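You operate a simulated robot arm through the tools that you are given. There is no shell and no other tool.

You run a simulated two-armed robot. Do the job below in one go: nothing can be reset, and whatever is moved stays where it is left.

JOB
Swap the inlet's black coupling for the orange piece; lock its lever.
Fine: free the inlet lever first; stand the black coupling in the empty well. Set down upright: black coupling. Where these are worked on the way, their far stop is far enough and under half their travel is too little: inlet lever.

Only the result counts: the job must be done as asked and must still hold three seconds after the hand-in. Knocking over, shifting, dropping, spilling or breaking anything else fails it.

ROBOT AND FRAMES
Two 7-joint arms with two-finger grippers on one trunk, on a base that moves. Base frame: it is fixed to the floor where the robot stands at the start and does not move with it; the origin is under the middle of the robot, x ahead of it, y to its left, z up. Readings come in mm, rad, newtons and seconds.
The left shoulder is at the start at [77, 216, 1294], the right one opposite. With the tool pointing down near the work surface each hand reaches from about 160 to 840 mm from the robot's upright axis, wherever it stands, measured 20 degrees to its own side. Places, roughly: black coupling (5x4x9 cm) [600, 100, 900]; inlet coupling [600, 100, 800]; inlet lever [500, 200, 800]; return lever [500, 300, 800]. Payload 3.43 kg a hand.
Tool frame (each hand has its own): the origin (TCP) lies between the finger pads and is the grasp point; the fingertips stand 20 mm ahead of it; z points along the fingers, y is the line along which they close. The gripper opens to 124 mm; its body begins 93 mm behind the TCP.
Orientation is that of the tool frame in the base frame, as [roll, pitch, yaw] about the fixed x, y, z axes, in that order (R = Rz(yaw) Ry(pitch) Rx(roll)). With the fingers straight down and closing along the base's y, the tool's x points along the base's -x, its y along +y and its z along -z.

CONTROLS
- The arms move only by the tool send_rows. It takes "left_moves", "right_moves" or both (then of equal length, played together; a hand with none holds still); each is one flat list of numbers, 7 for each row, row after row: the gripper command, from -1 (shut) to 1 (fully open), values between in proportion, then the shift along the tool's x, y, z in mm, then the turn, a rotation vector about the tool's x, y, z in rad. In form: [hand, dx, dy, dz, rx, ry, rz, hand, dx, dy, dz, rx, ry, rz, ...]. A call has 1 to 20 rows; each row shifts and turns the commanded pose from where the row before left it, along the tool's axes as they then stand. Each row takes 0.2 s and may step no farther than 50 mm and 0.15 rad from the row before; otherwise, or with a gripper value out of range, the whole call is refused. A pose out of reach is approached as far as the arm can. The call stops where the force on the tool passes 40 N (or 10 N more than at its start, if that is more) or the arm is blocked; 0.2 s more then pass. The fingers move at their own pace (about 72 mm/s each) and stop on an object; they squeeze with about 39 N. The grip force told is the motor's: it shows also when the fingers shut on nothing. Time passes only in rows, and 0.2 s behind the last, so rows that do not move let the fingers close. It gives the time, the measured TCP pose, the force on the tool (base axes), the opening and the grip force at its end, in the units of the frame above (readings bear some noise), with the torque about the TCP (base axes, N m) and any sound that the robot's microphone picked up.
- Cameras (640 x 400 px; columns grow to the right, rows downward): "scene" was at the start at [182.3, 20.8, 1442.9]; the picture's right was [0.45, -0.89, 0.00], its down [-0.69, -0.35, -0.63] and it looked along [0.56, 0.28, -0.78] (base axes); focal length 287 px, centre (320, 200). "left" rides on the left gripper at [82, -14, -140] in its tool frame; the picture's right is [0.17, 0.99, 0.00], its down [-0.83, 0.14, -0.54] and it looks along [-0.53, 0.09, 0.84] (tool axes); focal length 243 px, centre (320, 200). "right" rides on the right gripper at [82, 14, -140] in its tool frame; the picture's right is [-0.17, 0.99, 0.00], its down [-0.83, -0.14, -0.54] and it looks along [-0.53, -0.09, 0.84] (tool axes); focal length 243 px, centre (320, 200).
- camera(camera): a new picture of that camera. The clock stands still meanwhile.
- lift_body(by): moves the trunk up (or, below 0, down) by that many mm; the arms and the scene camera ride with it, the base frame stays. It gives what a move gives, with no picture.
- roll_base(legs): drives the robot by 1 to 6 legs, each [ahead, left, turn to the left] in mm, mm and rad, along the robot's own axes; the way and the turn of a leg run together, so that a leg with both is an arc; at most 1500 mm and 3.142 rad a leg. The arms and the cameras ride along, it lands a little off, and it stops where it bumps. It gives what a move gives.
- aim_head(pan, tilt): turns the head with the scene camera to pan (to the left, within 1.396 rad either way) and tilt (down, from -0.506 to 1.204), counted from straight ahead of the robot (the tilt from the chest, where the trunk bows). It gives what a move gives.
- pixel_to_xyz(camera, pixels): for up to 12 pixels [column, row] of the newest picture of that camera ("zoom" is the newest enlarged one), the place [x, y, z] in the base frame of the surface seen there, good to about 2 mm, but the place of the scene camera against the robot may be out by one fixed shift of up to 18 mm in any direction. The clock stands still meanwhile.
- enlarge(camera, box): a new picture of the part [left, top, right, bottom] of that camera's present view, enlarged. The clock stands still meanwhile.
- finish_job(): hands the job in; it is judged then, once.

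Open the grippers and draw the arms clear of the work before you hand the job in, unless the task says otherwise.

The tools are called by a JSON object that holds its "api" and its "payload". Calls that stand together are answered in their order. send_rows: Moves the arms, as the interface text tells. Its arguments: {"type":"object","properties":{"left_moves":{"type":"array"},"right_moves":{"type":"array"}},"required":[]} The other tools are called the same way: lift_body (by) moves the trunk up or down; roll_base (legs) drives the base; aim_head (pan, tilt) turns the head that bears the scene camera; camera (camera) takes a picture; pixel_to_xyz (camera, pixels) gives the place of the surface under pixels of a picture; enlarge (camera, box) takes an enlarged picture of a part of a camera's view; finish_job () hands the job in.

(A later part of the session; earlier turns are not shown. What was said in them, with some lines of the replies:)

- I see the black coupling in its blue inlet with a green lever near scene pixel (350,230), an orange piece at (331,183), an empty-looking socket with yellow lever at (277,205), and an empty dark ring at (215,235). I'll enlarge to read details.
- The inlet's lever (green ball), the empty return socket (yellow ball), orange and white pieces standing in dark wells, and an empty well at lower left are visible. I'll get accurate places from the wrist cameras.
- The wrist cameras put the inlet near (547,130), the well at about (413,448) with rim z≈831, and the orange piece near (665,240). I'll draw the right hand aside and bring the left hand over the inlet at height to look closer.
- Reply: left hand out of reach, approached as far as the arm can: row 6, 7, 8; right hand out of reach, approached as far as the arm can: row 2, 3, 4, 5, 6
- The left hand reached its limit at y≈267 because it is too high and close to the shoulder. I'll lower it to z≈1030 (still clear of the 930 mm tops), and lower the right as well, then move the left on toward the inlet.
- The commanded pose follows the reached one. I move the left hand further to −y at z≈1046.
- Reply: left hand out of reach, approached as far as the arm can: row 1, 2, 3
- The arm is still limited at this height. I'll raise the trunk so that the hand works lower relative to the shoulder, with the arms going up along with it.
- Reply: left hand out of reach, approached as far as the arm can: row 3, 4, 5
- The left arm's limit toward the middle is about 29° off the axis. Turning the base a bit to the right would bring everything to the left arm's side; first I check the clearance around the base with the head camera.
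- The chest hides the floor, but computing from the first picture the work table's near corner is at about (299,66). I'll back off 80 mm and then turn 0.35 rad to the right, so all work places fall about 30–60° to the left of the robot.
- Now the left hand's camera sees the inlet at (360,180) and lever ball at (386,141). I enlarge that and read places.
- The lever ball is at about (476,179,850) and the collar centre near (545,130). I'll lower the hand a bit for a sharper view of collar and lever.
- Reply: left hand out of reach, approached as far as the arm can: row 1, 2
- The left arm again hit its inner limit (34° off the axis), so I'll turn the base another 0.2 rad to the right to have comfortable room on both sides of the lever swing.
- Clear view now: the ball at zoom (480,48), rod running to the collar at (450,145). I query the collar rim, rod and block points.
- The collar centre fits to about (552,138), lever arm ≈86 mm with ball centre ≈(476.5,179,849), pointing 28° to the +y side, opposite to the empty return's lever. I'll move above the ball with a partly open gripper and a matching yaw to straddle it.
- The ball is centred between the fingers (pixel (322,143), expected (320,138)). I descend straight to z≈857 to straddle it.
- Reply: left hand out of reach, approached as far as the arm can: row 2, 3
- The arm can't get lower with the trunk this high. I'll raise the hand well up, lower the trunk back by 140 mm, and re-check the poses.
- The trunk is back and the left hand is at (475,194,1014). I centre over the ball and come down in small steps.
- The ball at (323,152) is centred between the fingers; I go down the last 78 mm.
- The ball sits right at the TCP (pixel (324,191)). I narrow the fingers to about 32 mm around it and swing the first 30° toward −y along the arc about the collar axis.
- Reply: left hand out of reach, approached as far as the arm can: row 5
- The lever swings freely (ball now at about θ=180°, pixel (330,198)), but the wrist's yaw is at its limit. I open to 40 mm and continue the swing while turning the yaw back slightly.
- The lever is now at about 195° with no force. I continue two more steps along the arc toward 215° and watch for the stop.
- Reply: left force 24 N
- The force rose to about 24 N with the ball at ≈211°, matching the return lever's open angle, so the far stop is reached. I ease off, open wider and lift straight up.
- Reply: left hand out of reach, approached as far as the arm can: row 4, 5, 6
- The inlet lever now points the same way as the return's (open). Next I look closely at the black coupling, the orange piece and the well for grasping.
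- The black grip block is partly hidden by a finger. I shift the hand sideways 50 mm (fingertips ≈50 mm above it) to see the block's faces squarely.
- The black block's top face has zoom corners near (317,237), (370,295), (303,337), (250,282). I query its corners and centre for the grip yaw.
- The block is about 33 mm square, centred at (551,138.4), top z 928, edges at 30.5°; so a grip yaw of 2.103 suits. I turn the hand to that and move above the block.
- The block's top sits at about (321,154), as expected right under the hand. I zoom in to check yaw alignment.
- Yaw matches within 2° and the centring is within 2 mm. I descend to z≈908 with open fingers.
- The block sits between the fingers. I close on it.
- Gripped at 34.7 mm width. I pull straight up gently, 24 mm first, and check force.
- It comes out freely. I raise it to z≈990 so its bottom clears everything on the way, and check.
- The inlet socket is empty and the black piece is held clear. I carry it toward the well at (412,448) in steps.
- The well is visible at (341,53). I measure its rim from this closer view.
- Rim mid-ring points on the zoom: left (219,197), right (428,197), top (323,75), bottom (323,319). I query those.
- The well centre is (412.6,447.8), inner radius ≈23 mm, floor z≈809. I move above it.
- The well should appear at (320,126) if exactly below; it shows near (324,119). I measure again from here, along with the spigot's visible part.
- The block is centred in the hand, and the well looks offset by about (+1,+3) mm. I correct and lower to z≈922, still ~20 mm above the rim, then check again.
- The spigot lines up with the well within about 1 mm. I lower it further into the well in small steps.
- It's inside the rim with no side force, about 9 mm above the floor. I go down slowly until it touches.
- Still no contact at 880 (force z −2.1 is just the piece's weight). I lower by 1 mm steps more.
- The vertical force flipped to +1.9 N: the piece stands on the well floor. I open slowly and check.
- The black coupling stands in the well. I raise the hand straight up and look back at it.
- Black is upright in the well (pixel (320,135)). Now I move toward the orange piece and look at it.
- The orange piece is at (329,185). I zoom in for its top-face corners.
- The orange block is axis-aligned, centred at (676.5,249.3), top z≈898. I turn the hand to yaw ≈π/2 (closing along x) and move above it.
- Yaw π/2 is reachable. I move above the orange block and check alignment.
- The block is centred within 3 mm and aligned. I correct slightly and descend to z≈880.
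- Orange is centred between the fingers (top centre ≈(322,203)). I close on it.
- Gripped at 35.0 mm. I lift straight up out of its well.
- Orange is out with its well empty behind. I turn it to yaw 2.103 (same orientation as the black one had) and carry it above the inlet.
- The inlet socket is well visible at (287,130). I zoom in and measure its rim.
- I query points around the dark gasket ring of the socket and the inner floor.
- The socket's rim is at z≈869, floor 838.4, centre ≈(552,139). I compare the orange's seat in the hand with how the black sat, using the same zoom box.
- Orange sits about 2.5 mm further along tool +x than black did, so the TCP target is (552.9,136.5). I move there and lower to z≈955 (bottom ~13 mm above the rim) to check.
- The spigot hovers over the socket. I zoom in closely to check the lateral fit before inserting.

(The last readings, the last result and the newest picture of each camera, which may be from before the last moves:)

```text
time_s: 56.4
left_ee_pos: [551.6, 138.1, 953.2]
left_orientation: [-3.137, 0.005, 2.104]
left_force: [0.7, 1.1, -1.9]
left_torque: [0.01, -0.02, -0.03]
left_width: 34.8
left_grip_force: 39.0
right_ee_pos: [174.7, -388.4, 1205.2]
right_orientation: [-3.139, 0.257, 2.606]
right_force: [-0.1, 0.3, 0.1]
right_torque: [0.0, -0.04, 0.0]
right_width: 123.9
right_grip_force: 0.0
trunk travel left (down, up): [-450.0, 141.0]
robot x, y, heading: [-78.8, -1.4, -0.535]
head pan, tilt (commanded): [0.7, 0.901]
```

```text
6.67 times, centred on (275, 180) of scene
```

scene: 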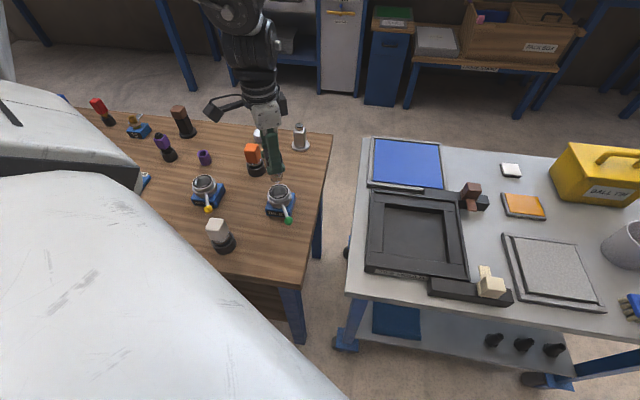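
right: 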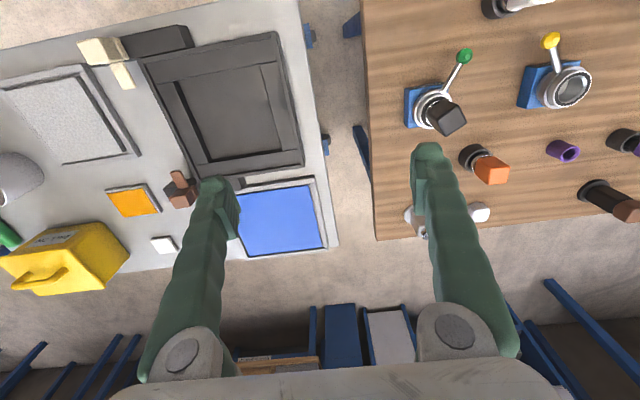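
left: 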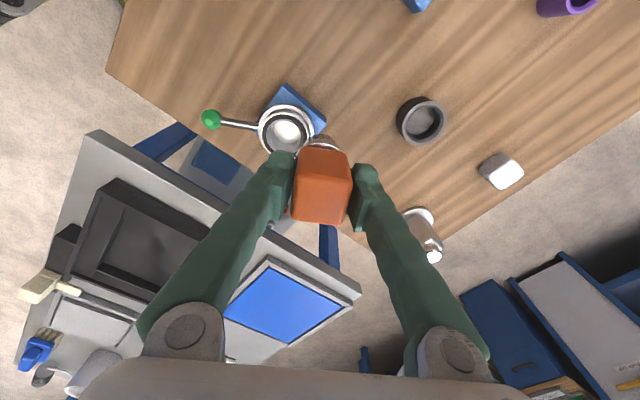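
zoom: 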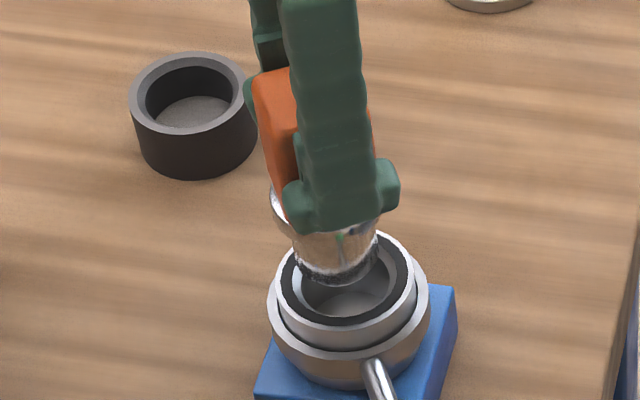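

The spigot looks about 1 mm off in tool +y; the socket has a chamfered mouth. I correct by (−0.5,+0.9) and lower in small steps, watching forces.

{"api": "send_rows", "payload": {"left_moves": [-1, -0.5, 0.9, 4, 0, 0, 0, -1, 0, 0, 4, 0, 0, 0, -1, 0, 0, 4, 0, 0, 0, -1, 0, 0, 3, 0, 0, 0, -1, 0, 0, 0, 0, 0, 0]}}

{"api": "enlarge", "payload": {"camera": "left", "box": [270, 80, 380, 240]}}

{"api": "enlarge", "payload": {"camera": "scene", "box": [245, 150, 305, 210]}}

```text
time_s: 57.6
left_ee_pos: [555.7, 139.7, 938.7]
left_orientation: [-3.138, 0.005, 2.102]
left_force: [0.0, 0.3, -1.8]
left_torque: [0.01, -0.03, 0.01]
left_width: 34.8
left_grip_force: 39.2
right_ee_pos: [177.3, -388.6, 1204.6]
right_orientation: [3.141, 0.257, 2.605]
right_force: [0.1, 0.1, 0.3]
right_torque: [0.0, -0.01, 0.02]
right_width: 124.4
right_grip_force: 0.0
trunk travel left (down, up): [-450.0, 141.0]
robot x, y, heading: [-76.7, -1.6, -0.53]
head pan, tilt (commanded): [0.7, 0.901]
```

```text
2.50 times, centred on (325, 160) of left
```

zoom: 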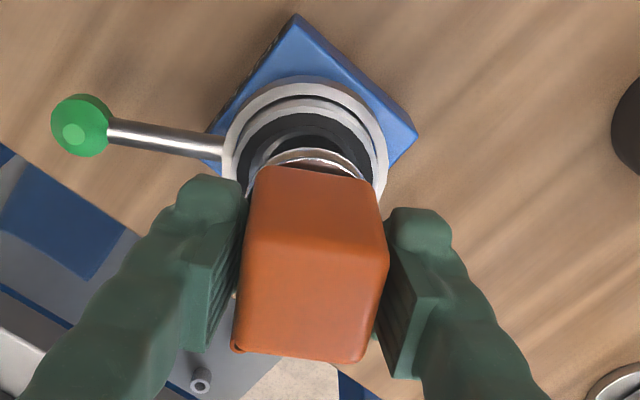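

```text
6.67 times, centred on (275, 180) of scene
```

zoom: 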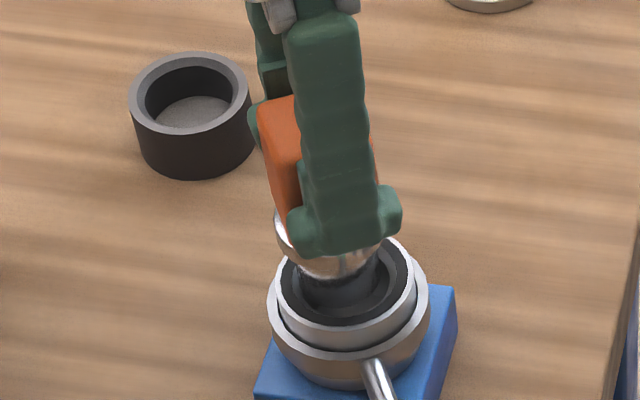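

The reading shows a slight sideways drift to +x; I zoom in closely again to check the fit at the mouth.

{"api": "enlarge", "payload": {"camera": "left", "box": [285, 110, 355, 160]}}

{"api": "send_rows", "payload": {"left_moves": [-1, 0, 0, 0, 0, 0, 0]}}

```text
8.00 times, centred on (320, 135) of left
```

zoom: 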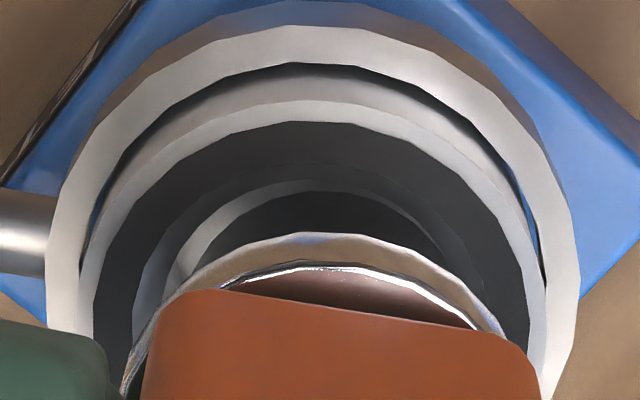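

```text
time_s: 58.0
left_ee_pos: [555.2, 139.4, 938.2]
left_orientation: [-3.136, 0.006, 2.102]
left_force: [-0.4, -0.2, -2.5]
left_torque: [0.01, 0.0, 0.02]
left_width: 34.7
left_grip_force: 38.2
right_ee_pos: [176.4, -388.5, 1204.2]
right_orientation: [3.141, 0.256, 2.608]
right_force: [-0.8, -0.4, 0.6]
right_torque: [0.05, -0.01, 0.02]
right_width: 123.9
right_grip_force: 0.1
trunk travel left (down, up): [-450.0, 141.0]
robot x, y, heading: [-81.4, 0.4, -0.533]
head pan, tilt (commanded): [0.7, 0.901]
```

The spigot bottom is now about 1.3 mm too far along tool +y relative to the socket centre. I shift by (−0.7,−1.3) and check again.

{"api": "send_rows", "payload": {"left_moves": [-1, -0.7, -1.3, 0, 0, 0, 0, -1, 0, 0, 0, 0, 0, 0]}}

{"api": "enlarge", "payload": {"camera": "left", "box": [285, 110, 355, 160]}}

```text
time_s: 58.6
left_ee_pos: [553.7, 137.1, 937.0]
left_orientation: [-3.137, 0.004, 2.103]
left_force: [0.1, 0.3, -2.1]
left_torque: [0.0, 0.02, 0.01]
left_width: 34.8
left_grip_force: 38.7
right_ee_pos: [176.2, -388.9, 1204.4]
right_orientation: [-3.141, 0.258, 2.606]
right_force: [1.8, 0.7, 0.0]
right_torque: [0.0, 0.04, 0.0]
right_width: 124.2
right_grip_force: 0.0
trunk travel left (down, up): [-450.0, 141.0]
robot x, y, heading: [-79.2, 0.1, -0.534]
head pan, tilt (commanded): [0.7, 0.901]
```

```text
8.00 times, centred on (320, 135) of left
```

zoom: 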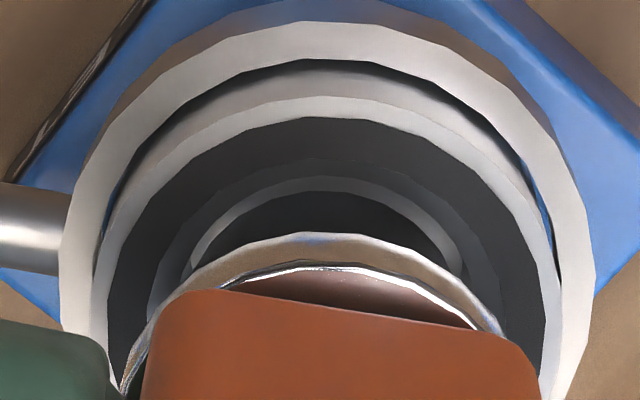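

Now the spigot and bore look concentric. I descend 10 mm in small steps, watching force.

{"api": "send_rows", "payload": {"left_moves": [-1, 0, 0, 3, 0, 0, 0, -1, 0, 0, 3, 0, 0, 0, -1, 0, 0, 3, 0, 0, 0, -1, 0, 0, 0, 0, 0, 0]}}

{"api": "enlarge", "payload": {"camera": "left", "box": [285, 110, 355, 160]}}

```text
time_s: 59.6
left_ee_pos: [553.4, 137.3, 929.0]
left_orientation: [-3.137, 0.005, 2.103]
left_force: [-0.1, 0.7, -2.4]
left_torque: [0.02, 0.01, 0.0]
left_width: 35.1
left_grip_force: 38.9
right_ee_pos: [175.8, -388.9, 1205.0]
right_orientation: [-3.141, 0.256, 2.604]
right_force: [0.3, 0.6, 0.4]
right_torque: [-0.01, 0.0, 0.0]
right_width: 124.1
right_grip_force: 0.1
trunk travel left (down, up): [-450.0, 141.0]
robot x, y, heading: [-78.0, -2.0, -0.537]
head pan, tilt (commanded): [0.7, 0.901]
```

```text
8.00 times, centred on (320, 135) of left
```

zoom: 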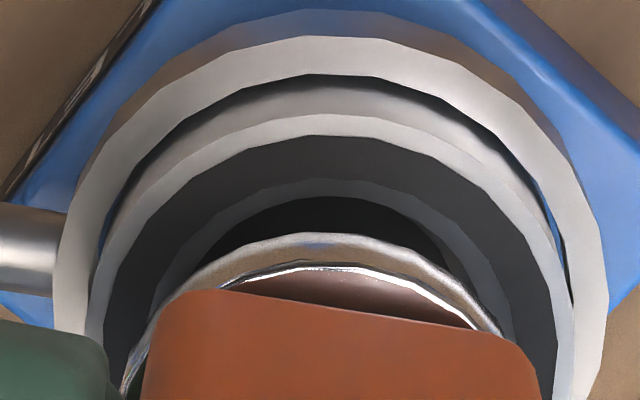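

It's entering freely (no force, force z is the piece's weight). I continue down toward the seat near z≈911.

{"api": "send_rows", "payload": {"left_moves": [-1, 0, 0, 3, 0, 0, 0, -1, 0, 0, 3, 0, 0, 0, -1, 0, 0, 3, 0, 0, 0, -1, 0, 0, 3, 0, 0, 0, -1, 0, 0, 2, 0, 0, 0, -1, 0, 0, 0, 0, 0, 0]}}

{"api": "enlarge", "payload": {"camera": "left", "box": [270, 80, 380, 240]}}

```text
time_s: 61.0
left_ee_pos: [553.7, 136.0, 916.6]
left_orientation: [-3.136, 0.005, 2.104]
left_force: [0.4, -0.6, -2.4]
left_torque: [-0.01, 0.02, -0.01]
left_width: 34.8
left_grip_force: 39.0
right_ee_pos: [176.2, -389.5, 1205.0]
right_orientation: [-3.139, 0.258, 2.607]
right_force: [0.1, -0.6, -0.3]
right_torque: [-0.02, 0.01, -0.02]
right_width: 123.8
right_grip_force: 0.0
trunk travel left (down, up): [-450.0, 141.0]
robot x, y, heading: [-82.4, 1.3, -0.536]
head pan, tilt (commanded): [0.7, 0.901]
```

```text
2.50 times, centred on (325, 160) of left
```

zoom: 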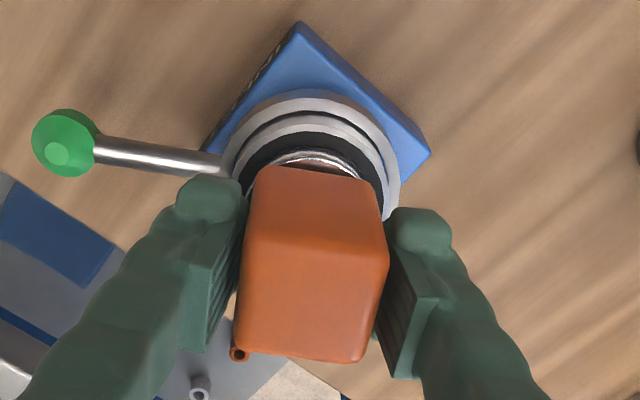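

Still free at z 916.6. I lower by 1–2 mm steps until it seats.

{"api": "send_rows", "payload": {"left_moves": [-1, 0, 0, 2, 0, 0, 0, -1, 0, 0, 1.5, 0, 0, 0, -1, 0, 0, 1.5, 0, 0, 0, -1, 0, 0, 0, 0, 0, 0]}}

```text
time_s: 62.0
left_ee_pos: [553.3, 137.9, 910.6]
left_orientation: [-3.137, 0.005, 2.104]
left_force: [-1.0, 2.0, 4.6]
left_torque: [0.14, -0.02, 0.04]
left_width: 34.8
left_grip_force: 39.1
right_ee_pos: [175.5, -388.6, 1204.9]
right_orientation: [3.141, 0.257, 2.606]
right_force: [0.2, -0.2, 0.3]
right_torque: [0.0, -0.01, 0.02]
right_width: 123.9
right_grip_force: 0.0
trunk travel left (down, up): [-450.0, 141.0]
robot x, y, heading: [-81.6, -1.0, -0.533]
head pan, tilt (commanded): [0.7, 0.901]
```

The force rose to +4.6 N at z 910.6, as expected for seating (911). I press 1 mm more to make sure it's fully home.

{"api": "send_rows", "payload": {"left_moves": [-1, 0, 0, 1, 0, 0, 0, -1, 0, 0, 0, 0, 0, 0]}}

```text
time_s: 62.6
left_ee_pos: [553.5, 136.7, 910.4]
left_orientation: [-3.138, 0.006, 2.103]
left_force: [-0.7, 5.4, 15.7]
left_torque: [0.25, -0.07, 0.08]
left_width: 34.9
left_grip_force: 38.8
right_ee_pos: [174.7, -387.9, 1205.2]
right_orientation: [-3.141, 0.259, 2.604]
right_force: [-0.4, 0.0, -0.6]
right_torque: [0.04, 0.04, -0.01]
right_width: 124.3
right_grip_force: 0.0
trunk travel left (down, up): [-450.0, 141.0]
robot x, y, heading: [-77.6, -2.0, -0.536]
head pan, tilt (commanded): [0.7, 0.901]
```

Fully seated (15.7 N, no further travel). I release the orange piece and raise the hand.

{"api": "send_rows", "payload": {"left_moves": [-1, 0, 0, -0.7, 0, 0, 0, -0.4, 0, 0, 0, 0, 0, 0, -0.3, 0, 0, 0, 0, 0, 0, 0.1, 0, 0, 0, 0, 0, 0, 0.2, 0, 0, 0, 0, 0, 0, 0.2, 0, 0, 0, 0, 0, 0]}}

{"api": "enlarge", "payload": {"camera": "left", "box": [270, 80, 380, 240]}}

```text
time_s: 64.0
left_ee_pos: [554.2, 136.2, 909.4]
left_orientation: [-3.137, 0.006, 2.103]
left_force: [0.2, -0.4, -1.8]
left_torque: [-0.03, -0.03, 0.01]
left_width: 74.3
left_grip_force: 0.0
right_ee_pos: [176.9, -388.7, 1205.1]
right_orientation: [3.141, 0.258, 2.607]
right_force: [0.4, 0.3, -0.4]
right_torque: [0.02, -0.02, 0.0]
right_width: 123.9
right_grip_force: 0.1
trunk travel left (down, up): [-450.0, 141.0]
robot x, y, heading: [-79.5, -2.5, -0.53]
head pan, tilt (commanded): [0.7, 0.901]
```

```text
2.50 times, centred on (325, 160) of left
```

zoom: 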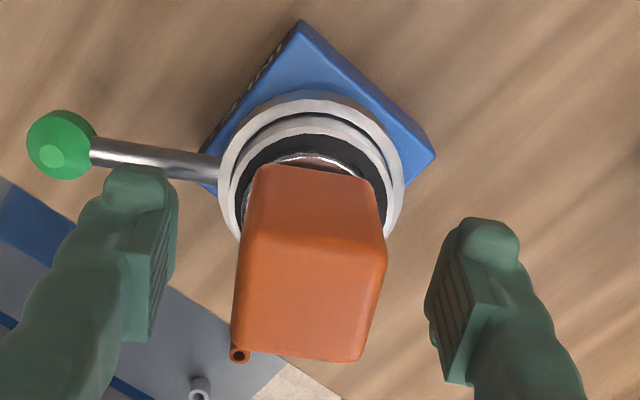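

Orange stands seated in the inlet. I raise the hand clear, then move over to the lever.

{"api": "send_rows", "payload": {"left_moves": [0.2, 0, 0, -30, 0, 0, 0, 0.2, 0, 0, -30, 0, 0, 0, 0.2, 0, 0, -25, 0, 0, 0, 0.2, 0, 0, 0, 0, 0, 0]}}

{"api": "camera", "payload": {"camera": "left"}}

```text
time_s: 65.0
left_ee_pos: [555.4, 136.4, 993.1]
left_orientation: [-3.138, 0.005, 2.103]
left_force: [0.5, 0.3, -0.4]
left_torque: [0.0, 0.02, 0.01]
left_width: 74.4
left_grip_force: 0.0
right_ee_pos: [176.2, -389.1, 1205.1]
right_orientation: [-3.141, 0.257, 2.606]
right_force: [0.1, -0.1, 0.1]
right_torque: [0.02, -0.02, 0.01]
right_width: 124.1
right_grip_force: 0.1
trunk travel left (down, up): [-450.0, 141.0]
robot x, y, heading: [-80.1, -3.3, -0.531]
head pan, tilt (commanded): [0.7, 0.901]
```

```text
taken
```

left: 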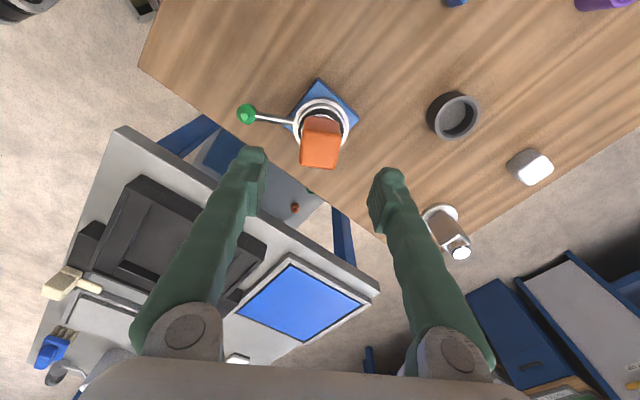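

Orange is seated at (320,140) with the green lever still open. I move the hand above the lever's ball and turn it to yaw ≈2.85.

{"api": "send_rows", "payload": {"left_moves": [0.2, 2.4, -43.5, 5, 0, 0, 0, 0.2, 2.4, -43.5, 5, 0, 0, 0, -0.03, 0, 0, 5, 0, 0, -0.15, -0.03, 0, 0, 5, 0, 0, -0.15, -0.03, 0, 0, 5, 0, 0, -0.15, -0.03, 0, 0, 5, 0, 0, -0.15, -0.03, 0, 0, 0, 0, 0, -0.15, -0.03, 0, 0, 0, 0, 0, 0]}}

{"api": "camera", "payload": {"camera": "left"}}

```text
time_s: 66.8
left_ee_pos: [469.5, 86.5, 960.9]
left_orientation: [-3.126, -0.009, 2.8]
left_force: [0.3, -0.4, 0.2]
left_torque: [-0.01, -0.03, -0.01]
left_width: 60.2
left_grip_force: 0.1
left hand out of reach, approached as far as the arm can: row 7
right_ee_pos: [176.1, -388.2, 1204.4]
right_orientation: [-3.141, 0.257, 2.607]
right_force: [0.2, -0.5, 0.3]
right_torque: [0.04, 0.0, -0.02]
right_width: 123.9
right_grip_force: 0.1
trunk travel left (down, up): [-450.0, 141.0]
robot x, y, heading: [-79.9, 0.2, -0.533]
head pan, tilt (commanded): [0.7, 0.901]
```

```text
taken
```

left: 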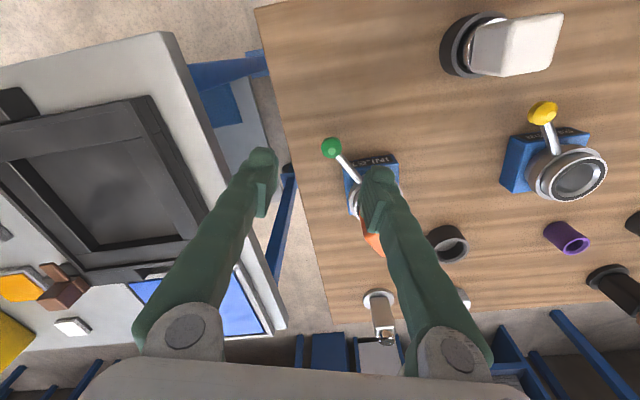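

The wrist yaw limit is ≈2.8 at this height. I measure the ball again from here before lowering.

{"api": "pixel_to_xyz", "payload": {"camera": "left", "pixels": [[332, 147], [326, 147], [338, 147], [332, 141], [332, 154], [342, 163], [348, 170]]}}

{"api": "enlarge", "payload": {"camera": "left", "box": [300, 120, 420, 260]}}

```text
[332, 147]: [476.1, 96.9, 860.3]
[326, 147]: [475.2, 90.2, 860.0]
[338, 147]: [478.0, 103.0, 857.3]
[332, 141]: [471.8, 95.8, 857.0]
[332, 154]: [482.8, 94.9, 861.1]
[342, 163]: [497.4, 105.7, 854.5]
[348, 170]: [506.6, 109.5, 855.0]
```

```text
2.86 times, centred on (360, 190) of left
```

zoom: 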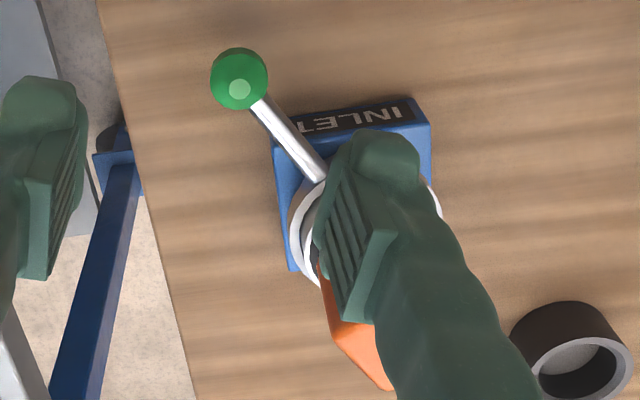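

The ball centre is at (477,96.5). I position with the ball between the fingers, slightly outward, and descend halfway.

{"api": "send_rows", "payload": {"left_moves": [-0.03, 0.4, 12.3, 0, 0, 0, 0.05, -0.03, 0, 0, 30, 0, 0, 0, -0.03, 0, 0, 25, 0, 0, 0, -0.03, 0, 0, 0, 0, 0, 0]}}

{"api": "camera", "payload": {"camera": "left"}}

```text
time_s: 67.8
left_ee_pos: [480.8, 108.2, 910.5]
left_orientation: [-3.133, 0.004, 2.801]
left_force: [-0.1, 0.2, 0.5]
left_torque: [-0.01, -0.04, 0.0]
left_width: 60.0
left_grip_force: 0.0
right_ee_pos: [175.1, -387.4, 1204.9]
right_orientation: [-3.141, 0.26, 2.605]
right_force: [-1.5, -0.2, 0.4]
right_torque: [0.01, 0.0, 0.0]
right_width: 124.0
right_grip_force: 0.0
trunk travel left (down, up): [-450.0, 141.0]
robot x, y, heading: [-81.5, -2.2, -0.535]
head pan, tilt (commanded): [0.7, 0.901]
```

```text
taken
```

left: 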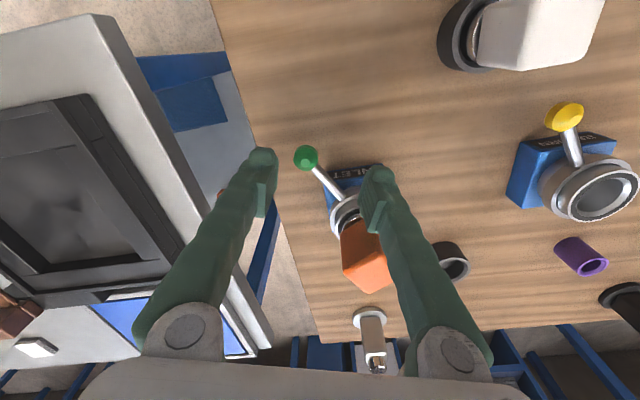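

I'm about 12 mm off toward +y after the reach limit; I shift back by 12 mm and check once more before descending.

{"api": "send_rows", "payload": {"left_moves": [-0.03, 3.3, -12, 0, 0, 0, 0, -0.03, 0, 0, 20, 0, 0, 0, -0.03, 0, 0, 0, 0, 0, 0]}}

{"api": "camera", "payload": {"camera": "left"}}

```text
time_s: 68.6
left_ee_pos: [471.8, 97.2, 890.6]
left_orientation: [-3.134, 0.0, 2.803]
left_force: [-0.3, 0.0, -0.1]
left_torque: [-0.01, -0.01, -0.03]
left_width: 60.1
left_grip_force: 0.2
right_ee_pos: [176.8, -387.6, 1205.2]
right_orientation: [-3.14, 0.257, 2.605]
right_force: [0.4, 1.3, -0.2]
right_torque: [-0.02, 0.02, 0.03]
right_width: 124.0
right_grip_force: 0.0
trunk travel left (down, up): [-450.0, 141.0]
robot x, y, heading: [-77.9, 1.6, -0.531]
head pan, tilt (commanded): [0.7, 0.901]
```

```text
taken
```

left: 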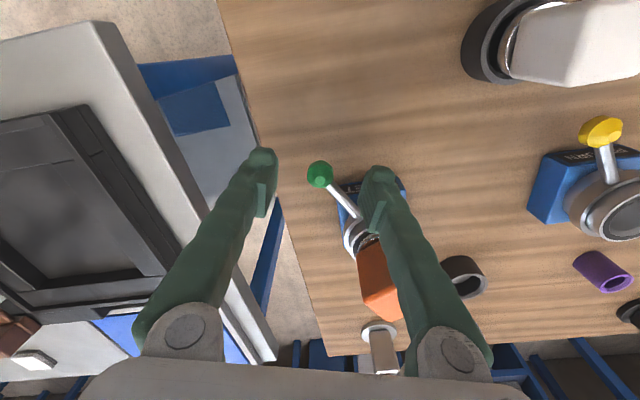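

The ball is centred at (320,174). I shift 4 mm to give the rod more clearance from the right-hand finger, and descend to z≈857.

{"api": "send_rows", "payload": {"left_moves": [-0.03, 1, 4, 10, 0, 0, 0, -0.03, 0, 0, 12, 0, 0, 0, -0.03, 0, 0, 11, 0, 0, 0, -0.03, 0, 0, 0, 0, 0, 0]}}

{"api": "camera", "payload": {"camera": "left"}}

```text
time_s: 69.6
left_ee_pos: [474.4, 99.4, 857.6]
left_orientation: [-3.134, 0.002, 2.803]
left_force: [0.4, -0.1, -0.2]
left_torque: [-0.02, 0.0, 0.0]
left_width: 60.4
left_grip_force: 0.1
right_ee_pos: [175.8, -389.6, 1204.3]
right_orientation: [3.141, 0.256, 2.607]
right_force: [-0.2, -0.6, -0.2]
right_torque: [0.0, 0.01, -0.02]
right_width: 123.9
right_grip_force: 0.1
trunk travel left (down, up): [-450.0, 141.0]
robot x, y, heading: [-79.6, 1.2, -0.534]
head pan, tilt (commanded): [0.7, 0.901]
```

```text
taken
```

left: 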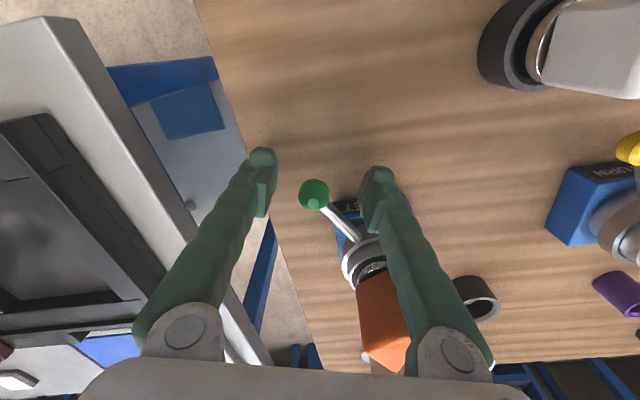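

The fingers straddle the ball (pixel (314,194)). I now swing the lever back toward +y along the arc, first third.

{"api": "send_rows", "payload": {"left_moves": [-0.03, 4.5, 12.8, 0, 0, 0, 0, -0.03, 4.7, 13.3, 0, 0, 0, 0, -0.03, 8.5, 12.4, 0, 0, 0, 0, -0.03, 0, 0, 0, 0, 0, 0]}}

{"api": "camera", "payload": {"camera": "left"}}

```text
time_s: 70.6
left_ee_pos: [469.4, 144.8, 856.8]
left_orientation: [-3.136, 0.001, 2.804]
left_force: [-0.5, -0.2, 0.1]
left_torque: [-0.02, 0.01, 0.0]
left_width: 60.0
left_grip_force: 0.0
right_ee_pos: [175.5, -387.1, 1203.0]
right_orientation: [3.141, 0.258, 2.605]
right_force: [0.2, -0.5, 0.5]
right_torque: [0.04, 0.02, 0.02]
right_width: 123.9
right_grip_force: 0.2
trunk travel left (down, up): [-450.0, 141.0]
robot x, y, heading: [-78.4, 1.2, -0.534]
head pan, tilt (commanded): [0.7, 0.901]
```

```text
taken
```

left: 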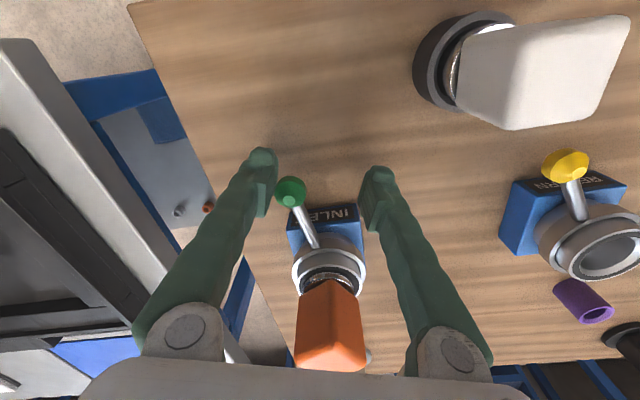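

The lever follows freely. I narrow the fingers to ~44 mm and continue along the arc toward the locked side.

{"api": "send_rows", "payload": {"left_moves": [-0.25, 6.2, 13.6, 0, 0, 0, 0, -0.29, 3.7, 14.5, 0, 0, 0, 0.03, -0.29, 0, 0, 0, 0, 0, 0]}}

{"api": "camera", "payload": {"camera": "left"}}

```text
time_s: 71.4
left_ee_pos: [468.8, 173.5, 855.8]
left_orientation: [-3.136, 0.002, 2.772]
left_force: [0.5, 0.4, -0.3]
left_torque: [0.01, 0.01, 0.02]
left_width: 44.0
left_grip_force: 0.1
right_ee_pos: [176.1, -390.2, 1204.7]
right_orientation: [3.139, 0.257, 2.605]
right_force: [-0.3, -0.8, -0.7]
right_torque: [0.02, 0.02, 0.02]
right_width: 124.1
right_grip_force: 0.2
trunk travel left (down, up): [-450.0, 141.0]
robot x, y, heading: [-76.7, -1.8, -0.534]
head pan, tilt (commanded): [0.7, 0.901]
```

```text
taken
```

left: 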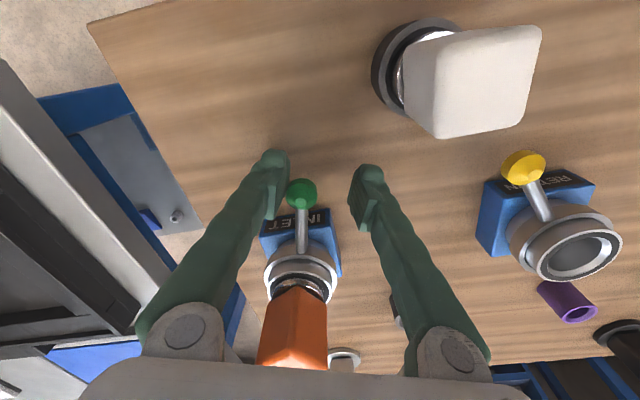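

The lever is at about 165°, needing ~151°. I continue in smaller steps toward the lock stop.

{"api": "send_rows", "payload": {"left_moves": [-0.29, -3.8, 9.5, 0, 0, 0, 0, -0.29, -1.2, 9, 0, 0, 0, 0, -0.29, 0, 0, 0, 0, 0, 0]}}

{"api": "camera", "payload": {"camera": "left"}}

```text
time_s: 72.2
left_ee_pos: [478.9, 190.0, 855.5]
left_orientation: [-3.135, 0.002, 2.773]
left_force: [0.6, -0.4, -0.5]
left_torque: [0.04, -0.01, -0.01]
left_width: 44.1
left_grip_force: 0.1
right_ee_pos: [176.6, -389.2, 1205.1]
right_orientation: [-3.141, 0.256, 2.606]
right_force: [-0.1, 1.0, 0.0]
right_torque: [0.04, -0.03, -0.01]
right_width: 123.9
right_grip_force: 0.0
trunk travel left (down, up): [-450.0, 141.0]
robot x, y, heading: [-79.6, -1.9, -0.532]
head pan, tilt (commanded): [0.7, 0.901]
```

```text
taken
```

left: 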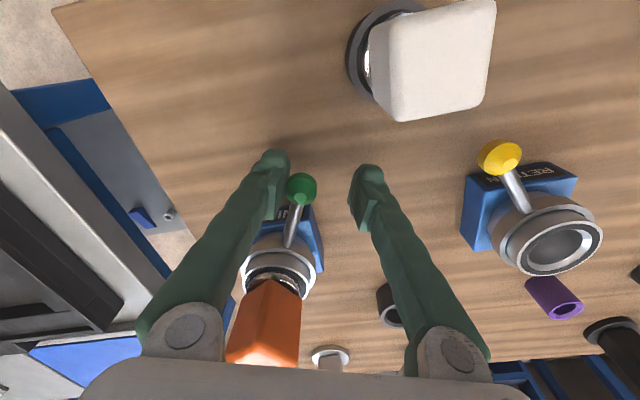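

The ball is now near (473,179), about 153°. I push on in small steps until the stop shows up as force.

{"api": "send_rows", "payload": {"left_moves": [-0.29, -1.5, 4, 0, 0, 0, 0, -0.29, -1.5, 4, 0, 0, 0, 0, -0.29, 0, 0, 0, 0, 0, 0]}}

{"api": "camera", "payload": {"camera": "left"}}

```text
time_s: 73.0
left_ee_pos: [484.0, 195.7, 856.2]
left_orientation: [-3.133, 0.0, 2.771]
left_force: [-5.8, -6.8, -2.8]
left_torque: [-0.03, 0.06, -0.07]
left_width: 48.6
left_grip_force: 4.6
right_ee_pos: [175.0, -388.1, 1204.7]
right_orientation: [-3.141, 0.257, 2.605]
right_force: [-0.1, 0.7, -0.6]
right_torque: [-0.04, -0.01, 0.0]
right_width: 123.9
right_grip_force: 0.1
trunk travel left (down, up): [-450.0, 141.0]
robot x, y, heading: [-79.7, 0.4, -0.533]
head pan, tilt (commanded): [0.7, 0.901]
```

```text
taken
```

left: 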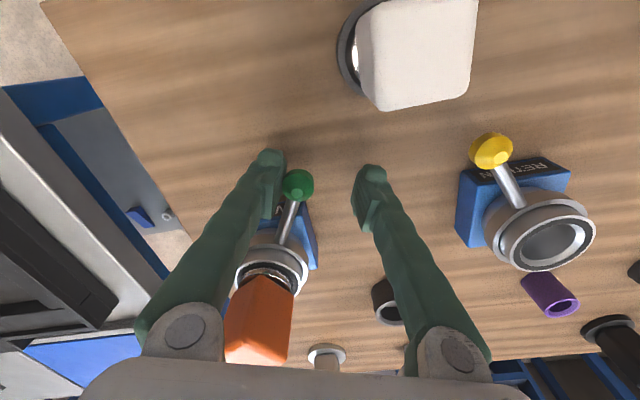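

A counter-force of about 9 N appears with the ball at ≈150–151°, the original locked angle. I push a few mm more to make sure it's hard on the stop.

{"api": "send_rows", "payload": {"left_moves": [-0.29, -1.5, 4, 0, 0, 0, 0, -0.29, -1, 3, 0, 0, 0, 0, -0.29, 0, 0, 0, 0, 0, 0]}}

{"api": "pixel_to_xyz", "payload": {"camera": "left", "pixels": [[297, 184], [301, 178], [289, 218]]}}

{"api": "camera", "payload": {"camera": "left"}}

```text
time_s: 73.8
left_ee_pos: [488.8, 199.5, 857.2]
left_orientation: [-3.134, 0.001, 2.77]
left_force: [-16.5, -20.5, -10.6]
left_torque: [0.07, 0.03, -0.2]
left_width: 58.3
left_grip_force: 12.0
right_ee_pos: [175.0, -390.6, 1203.6]
right_orientation: [3.139, 0.258, 2.603]
right_force: [-0.1, 0.1, -0.1]
right_torque: [-0.01, -0.03, 0.01]
right_width: 124.4
right_grip_force: 0.1
trunk travel left (down, up): [-450.0, 141.0]
robot x, y, heading: [-78.1, 0.6, -0.533]
head pan, tilt (commanded): [0.7, 0.901]
```

```text
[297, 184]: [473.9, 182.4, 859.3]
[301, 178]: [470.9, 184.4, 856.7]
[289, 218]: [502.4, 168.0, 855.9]
```

```text
taken
```

left: 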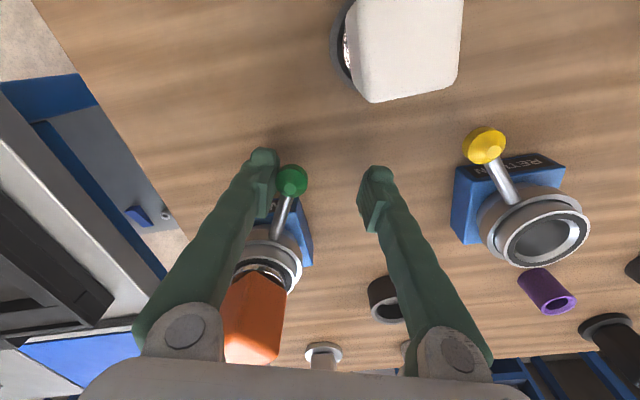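

The lever is hard against the stop (≈26 N, ball at (474,182)), i.e. locked. I open the fingers to free the ball and lift straight up.

{"api": "send_rows", "payload": {"left_moves": [0.1, 0, -1, 0, 0, 0, 0, 0.3, 0, 0, 0, 0, 0, 0, 0.3, 0, 0, 0, 0, 0, 0, 0.3, 0, 0, -25, 0, 0, 0, 0.3, 0, 0, -35, 0, 0, 0, 0.3, 0, 0, -40, 0, 0, 0, 0.3, 0, 0, -30, 0, 0, 0, 0.3, 0, 0, 0, 0, 0, 0]}}

{"api": "camera", "payload": {"camera": "left"}}

{"api": "camera", "payload": {"camera": "scene"}}

```text
time_s: 75.6
left_ee_pos: [488.8, 201.1, 988.5]
left_orientation: [-3.134, 0.001, 2.773]
left_force: [0.0, -0.5, 0.6]
left_torque: [-0.02, -0.01, 0.0]
left_width: 80.7
left_grip_force: 0.1
right_ee_pos: [176.3, -388.9, 1204.6]
right_orientation: [3.141, 0.257, 2.606]
right_force: [-0.1, 0.8, 0.1]
right_torque: [-0.03, 0.0, 0.0]
right_width: 123.9
right_grip_force: 0.0
trunk travel left (down, up): [-450.0, 141.0]
robot x, y, heading: [-76.8, -1.8, -0.534]
head pan, tilt (commanded): [0.7, 0.901]
```

```text
taken
```

left: 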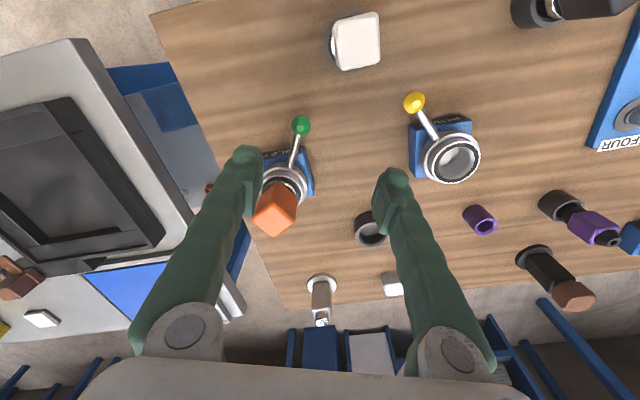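

```text
taken
```

scene: 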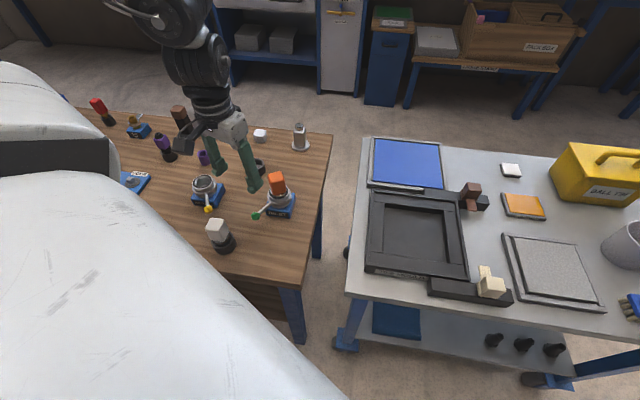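

The lever stays at the locked side. I verify the ball's place, the orange's height and the white piece's state from here.

{"api": "pixel_to_xyz", "payload": {"camera": "left", "pixels": [[301, 125], [295, 125], [307, 125], [301, 119], [301, 131], [296, 150], [275, 210], [355, 40], [414, 103]]}}

{"api": "enlarge", "payload": {"camera": "left", "box": [240, 100, 340, 250]}}

```text
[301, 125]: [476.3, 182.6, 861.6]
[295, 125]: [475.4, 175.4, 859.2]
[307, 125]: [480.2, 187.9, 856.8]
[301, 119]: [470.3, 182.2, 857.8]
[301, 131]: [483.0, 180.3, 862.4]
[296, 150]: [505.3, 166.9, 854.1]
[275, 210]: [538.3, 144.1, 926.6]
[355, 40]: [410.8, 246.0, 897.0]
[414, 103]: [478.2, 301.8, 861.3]
```

```text
2.67 times, centred on (290, 175) of left
```

zoom: 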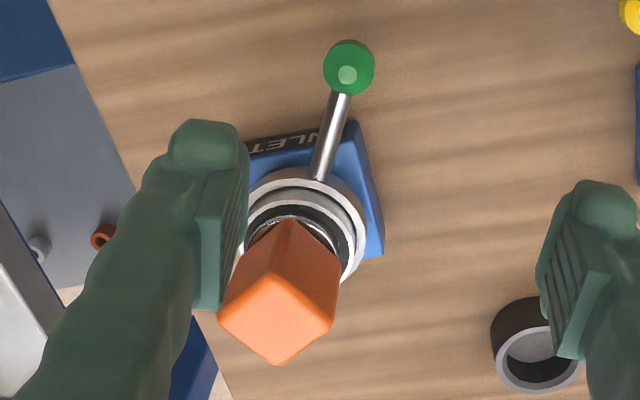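

The ball is at (477,181), matching the original locked place, and orange's top is at z≈927, as black's was. I withdraw the hand and check the black coupling in the well.

{"api": "send_rows", "payload": {"left_moves": [1, 27.7, 24, -10, 0, 0, 0, 1, 27.7, 24, -10, 0, 0, 0, 1, 27.7, 24, -10, 0, 0, 0, 1, 27.7, 24, -10, 0, 0, 0, 1, 0, 0, 0, 0, 0, 0]}}

{"api": "camera", "payload": {"camera": "left"}}

```text
time_s: 76.8
left_ee_pos: [423.2, 335.9, 1025.0]
left_orientation: [-3.133, 0.001, 2.772]
left_force: [0.6, -0.6, 0.2]
left_torque: [-0.01, 0.04, 0.0]
left_width: 124.1
left_grip_force: 0.1
right_ee_pos: [176.1, -388.5, 1205.3]
right_orientation: [-3.141, 0.257, 2.607]
right_force: [-0.1, -0.4, -0.6]
right_torque: [0.02, 0.02, 0.0]
right_width: 124.0
right_grip_force: 0.1
trunk travel left (down, up): [-450.0, 141.0]
robot x, y, heading: [-79.4, 2.1, -0.533]
head pan, tilt (commanded): [0.7, 0.901]
```

```text
taken
```

left: 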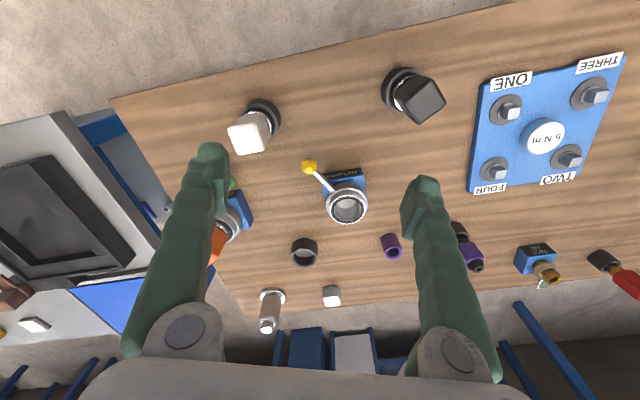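

{"api": "enlarge", "payload": {"camera": "left", "box": [360, 50, 460, 140]}}

{"api": "pixel_to_xyz", "payload": {"camera": "left", "pixels": [[405, 100], [432, 90], [420, 100], [420, 118], [440, 104], [392, 75], [255, 135]]}}

```text
4.44 times, centred on (410, 95) of left
```

zoom: 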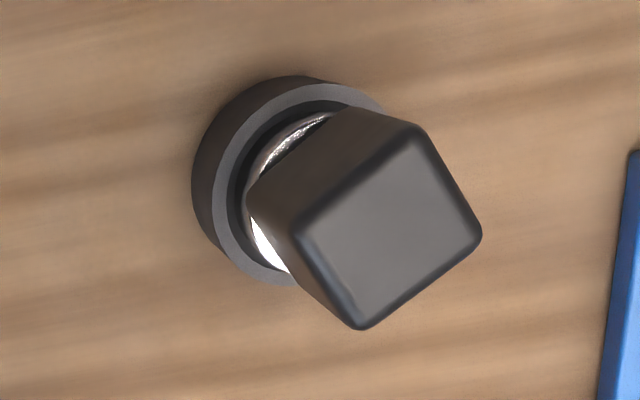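

```text
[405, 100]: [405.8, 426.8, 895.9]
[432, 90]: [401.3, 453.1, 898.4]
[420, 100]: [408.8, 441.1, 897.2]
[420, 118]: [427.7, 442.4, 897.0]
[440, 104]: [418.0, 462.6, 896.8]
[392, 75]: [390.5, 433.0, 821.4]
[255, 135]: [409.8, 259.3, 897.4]
```

Black stands upright (top level at z≈897). I draw the left arm up and back, clear of the work, with the gripper open.

{"api": "send_rows", "payload": {"left_moves": [1, 25, 10, -22, 0, 0, 0, 1, 25, 10, -22, 0, 0, 0, 1, 25, 10, -22, 0, 0, 0, 1, 20, 10, -22, 0, 0, 0, 1, 0, 0, 0, 0, 0, 0, 1, 0, 0, 0, 0, 0, 0]}}

{"api": "camera", "payload": {"camera": "left"}}

{"api": "enlarge", "payload": {"camera": "scene", "box": [120, 100, 340, 270]}}

```text
time_s: 78.2
left_ee_pos: [348.2, 402.4, 1114.4]
left_orientation: [-3.134, 0.002, 2.773]
left_force: [0.1, 0.5, 0.1]
left_torque: [0.0, 0.0, 0.05]
left_width: 123.9
left_grip_force: 0.0
right_ee_pos: [174.9, -390.4, 1204.1]
right_orientation: [3.141, 0.256, 2.606]
right_force: [0.0, 0.2, 0.4]
right_torque: [0.01, 0.02, 0.02]
right_width: 124.3
right_grip_force: 0.0
trunk travel left (down, up): [-450.0, 141.0]
robot x, y, heading: [-79.2, 2.2, -0.536]
head pan, tilt (commanded): [0.7, 0.901]
```

```text
taken
```

left: 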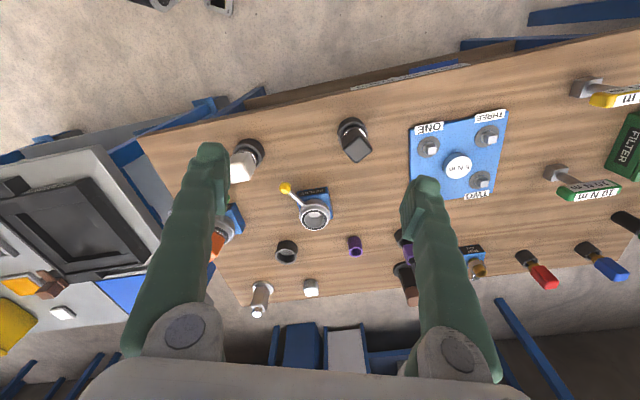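

```text
2.35 times, centred on (230, 185) of scene
```

zoom: 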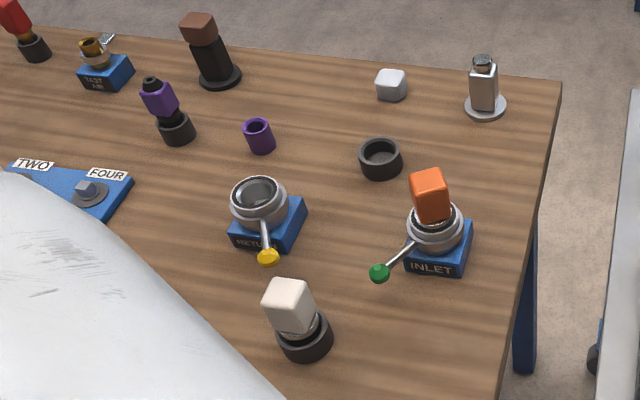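

The final view shows orange seated in the inlet with the green lever on the locked side, the black coupling upright in the formerly empty well, and everything else in place. Both arms are clear with grippers open, so I hand in the job.

{"api": "finish_job", "payload": {}}

```text
The job is handed in.
```

The inlet now holds the orange piece, and its lever is back on the locked stop. I handed the job in; no verdict came back with the hand-in.

- **Inlet lever:** I swung it to its far stop before touching the black coupling. After fitting the orange piece I pushed it back until it pressed on the lock stop at about 26 N. The ball ended within about 2 mm of its original locked place.
- **Black coupling:** it stands upright in the well that was empty at the start, with its top level at about 897 mm.
- **Orange piece:** it is fully seated, with its top at about 927 mm, the same height the black coupling had.

In the last pictures nothing else on the work table looked moved. The well the orange piece came from is now empty. I backed the base up about 80 mm and turned it about 0.53 rad to the right, because the left arm could not reach the inlet from the starting position. Both arms are clear of the work, with the grippers open.
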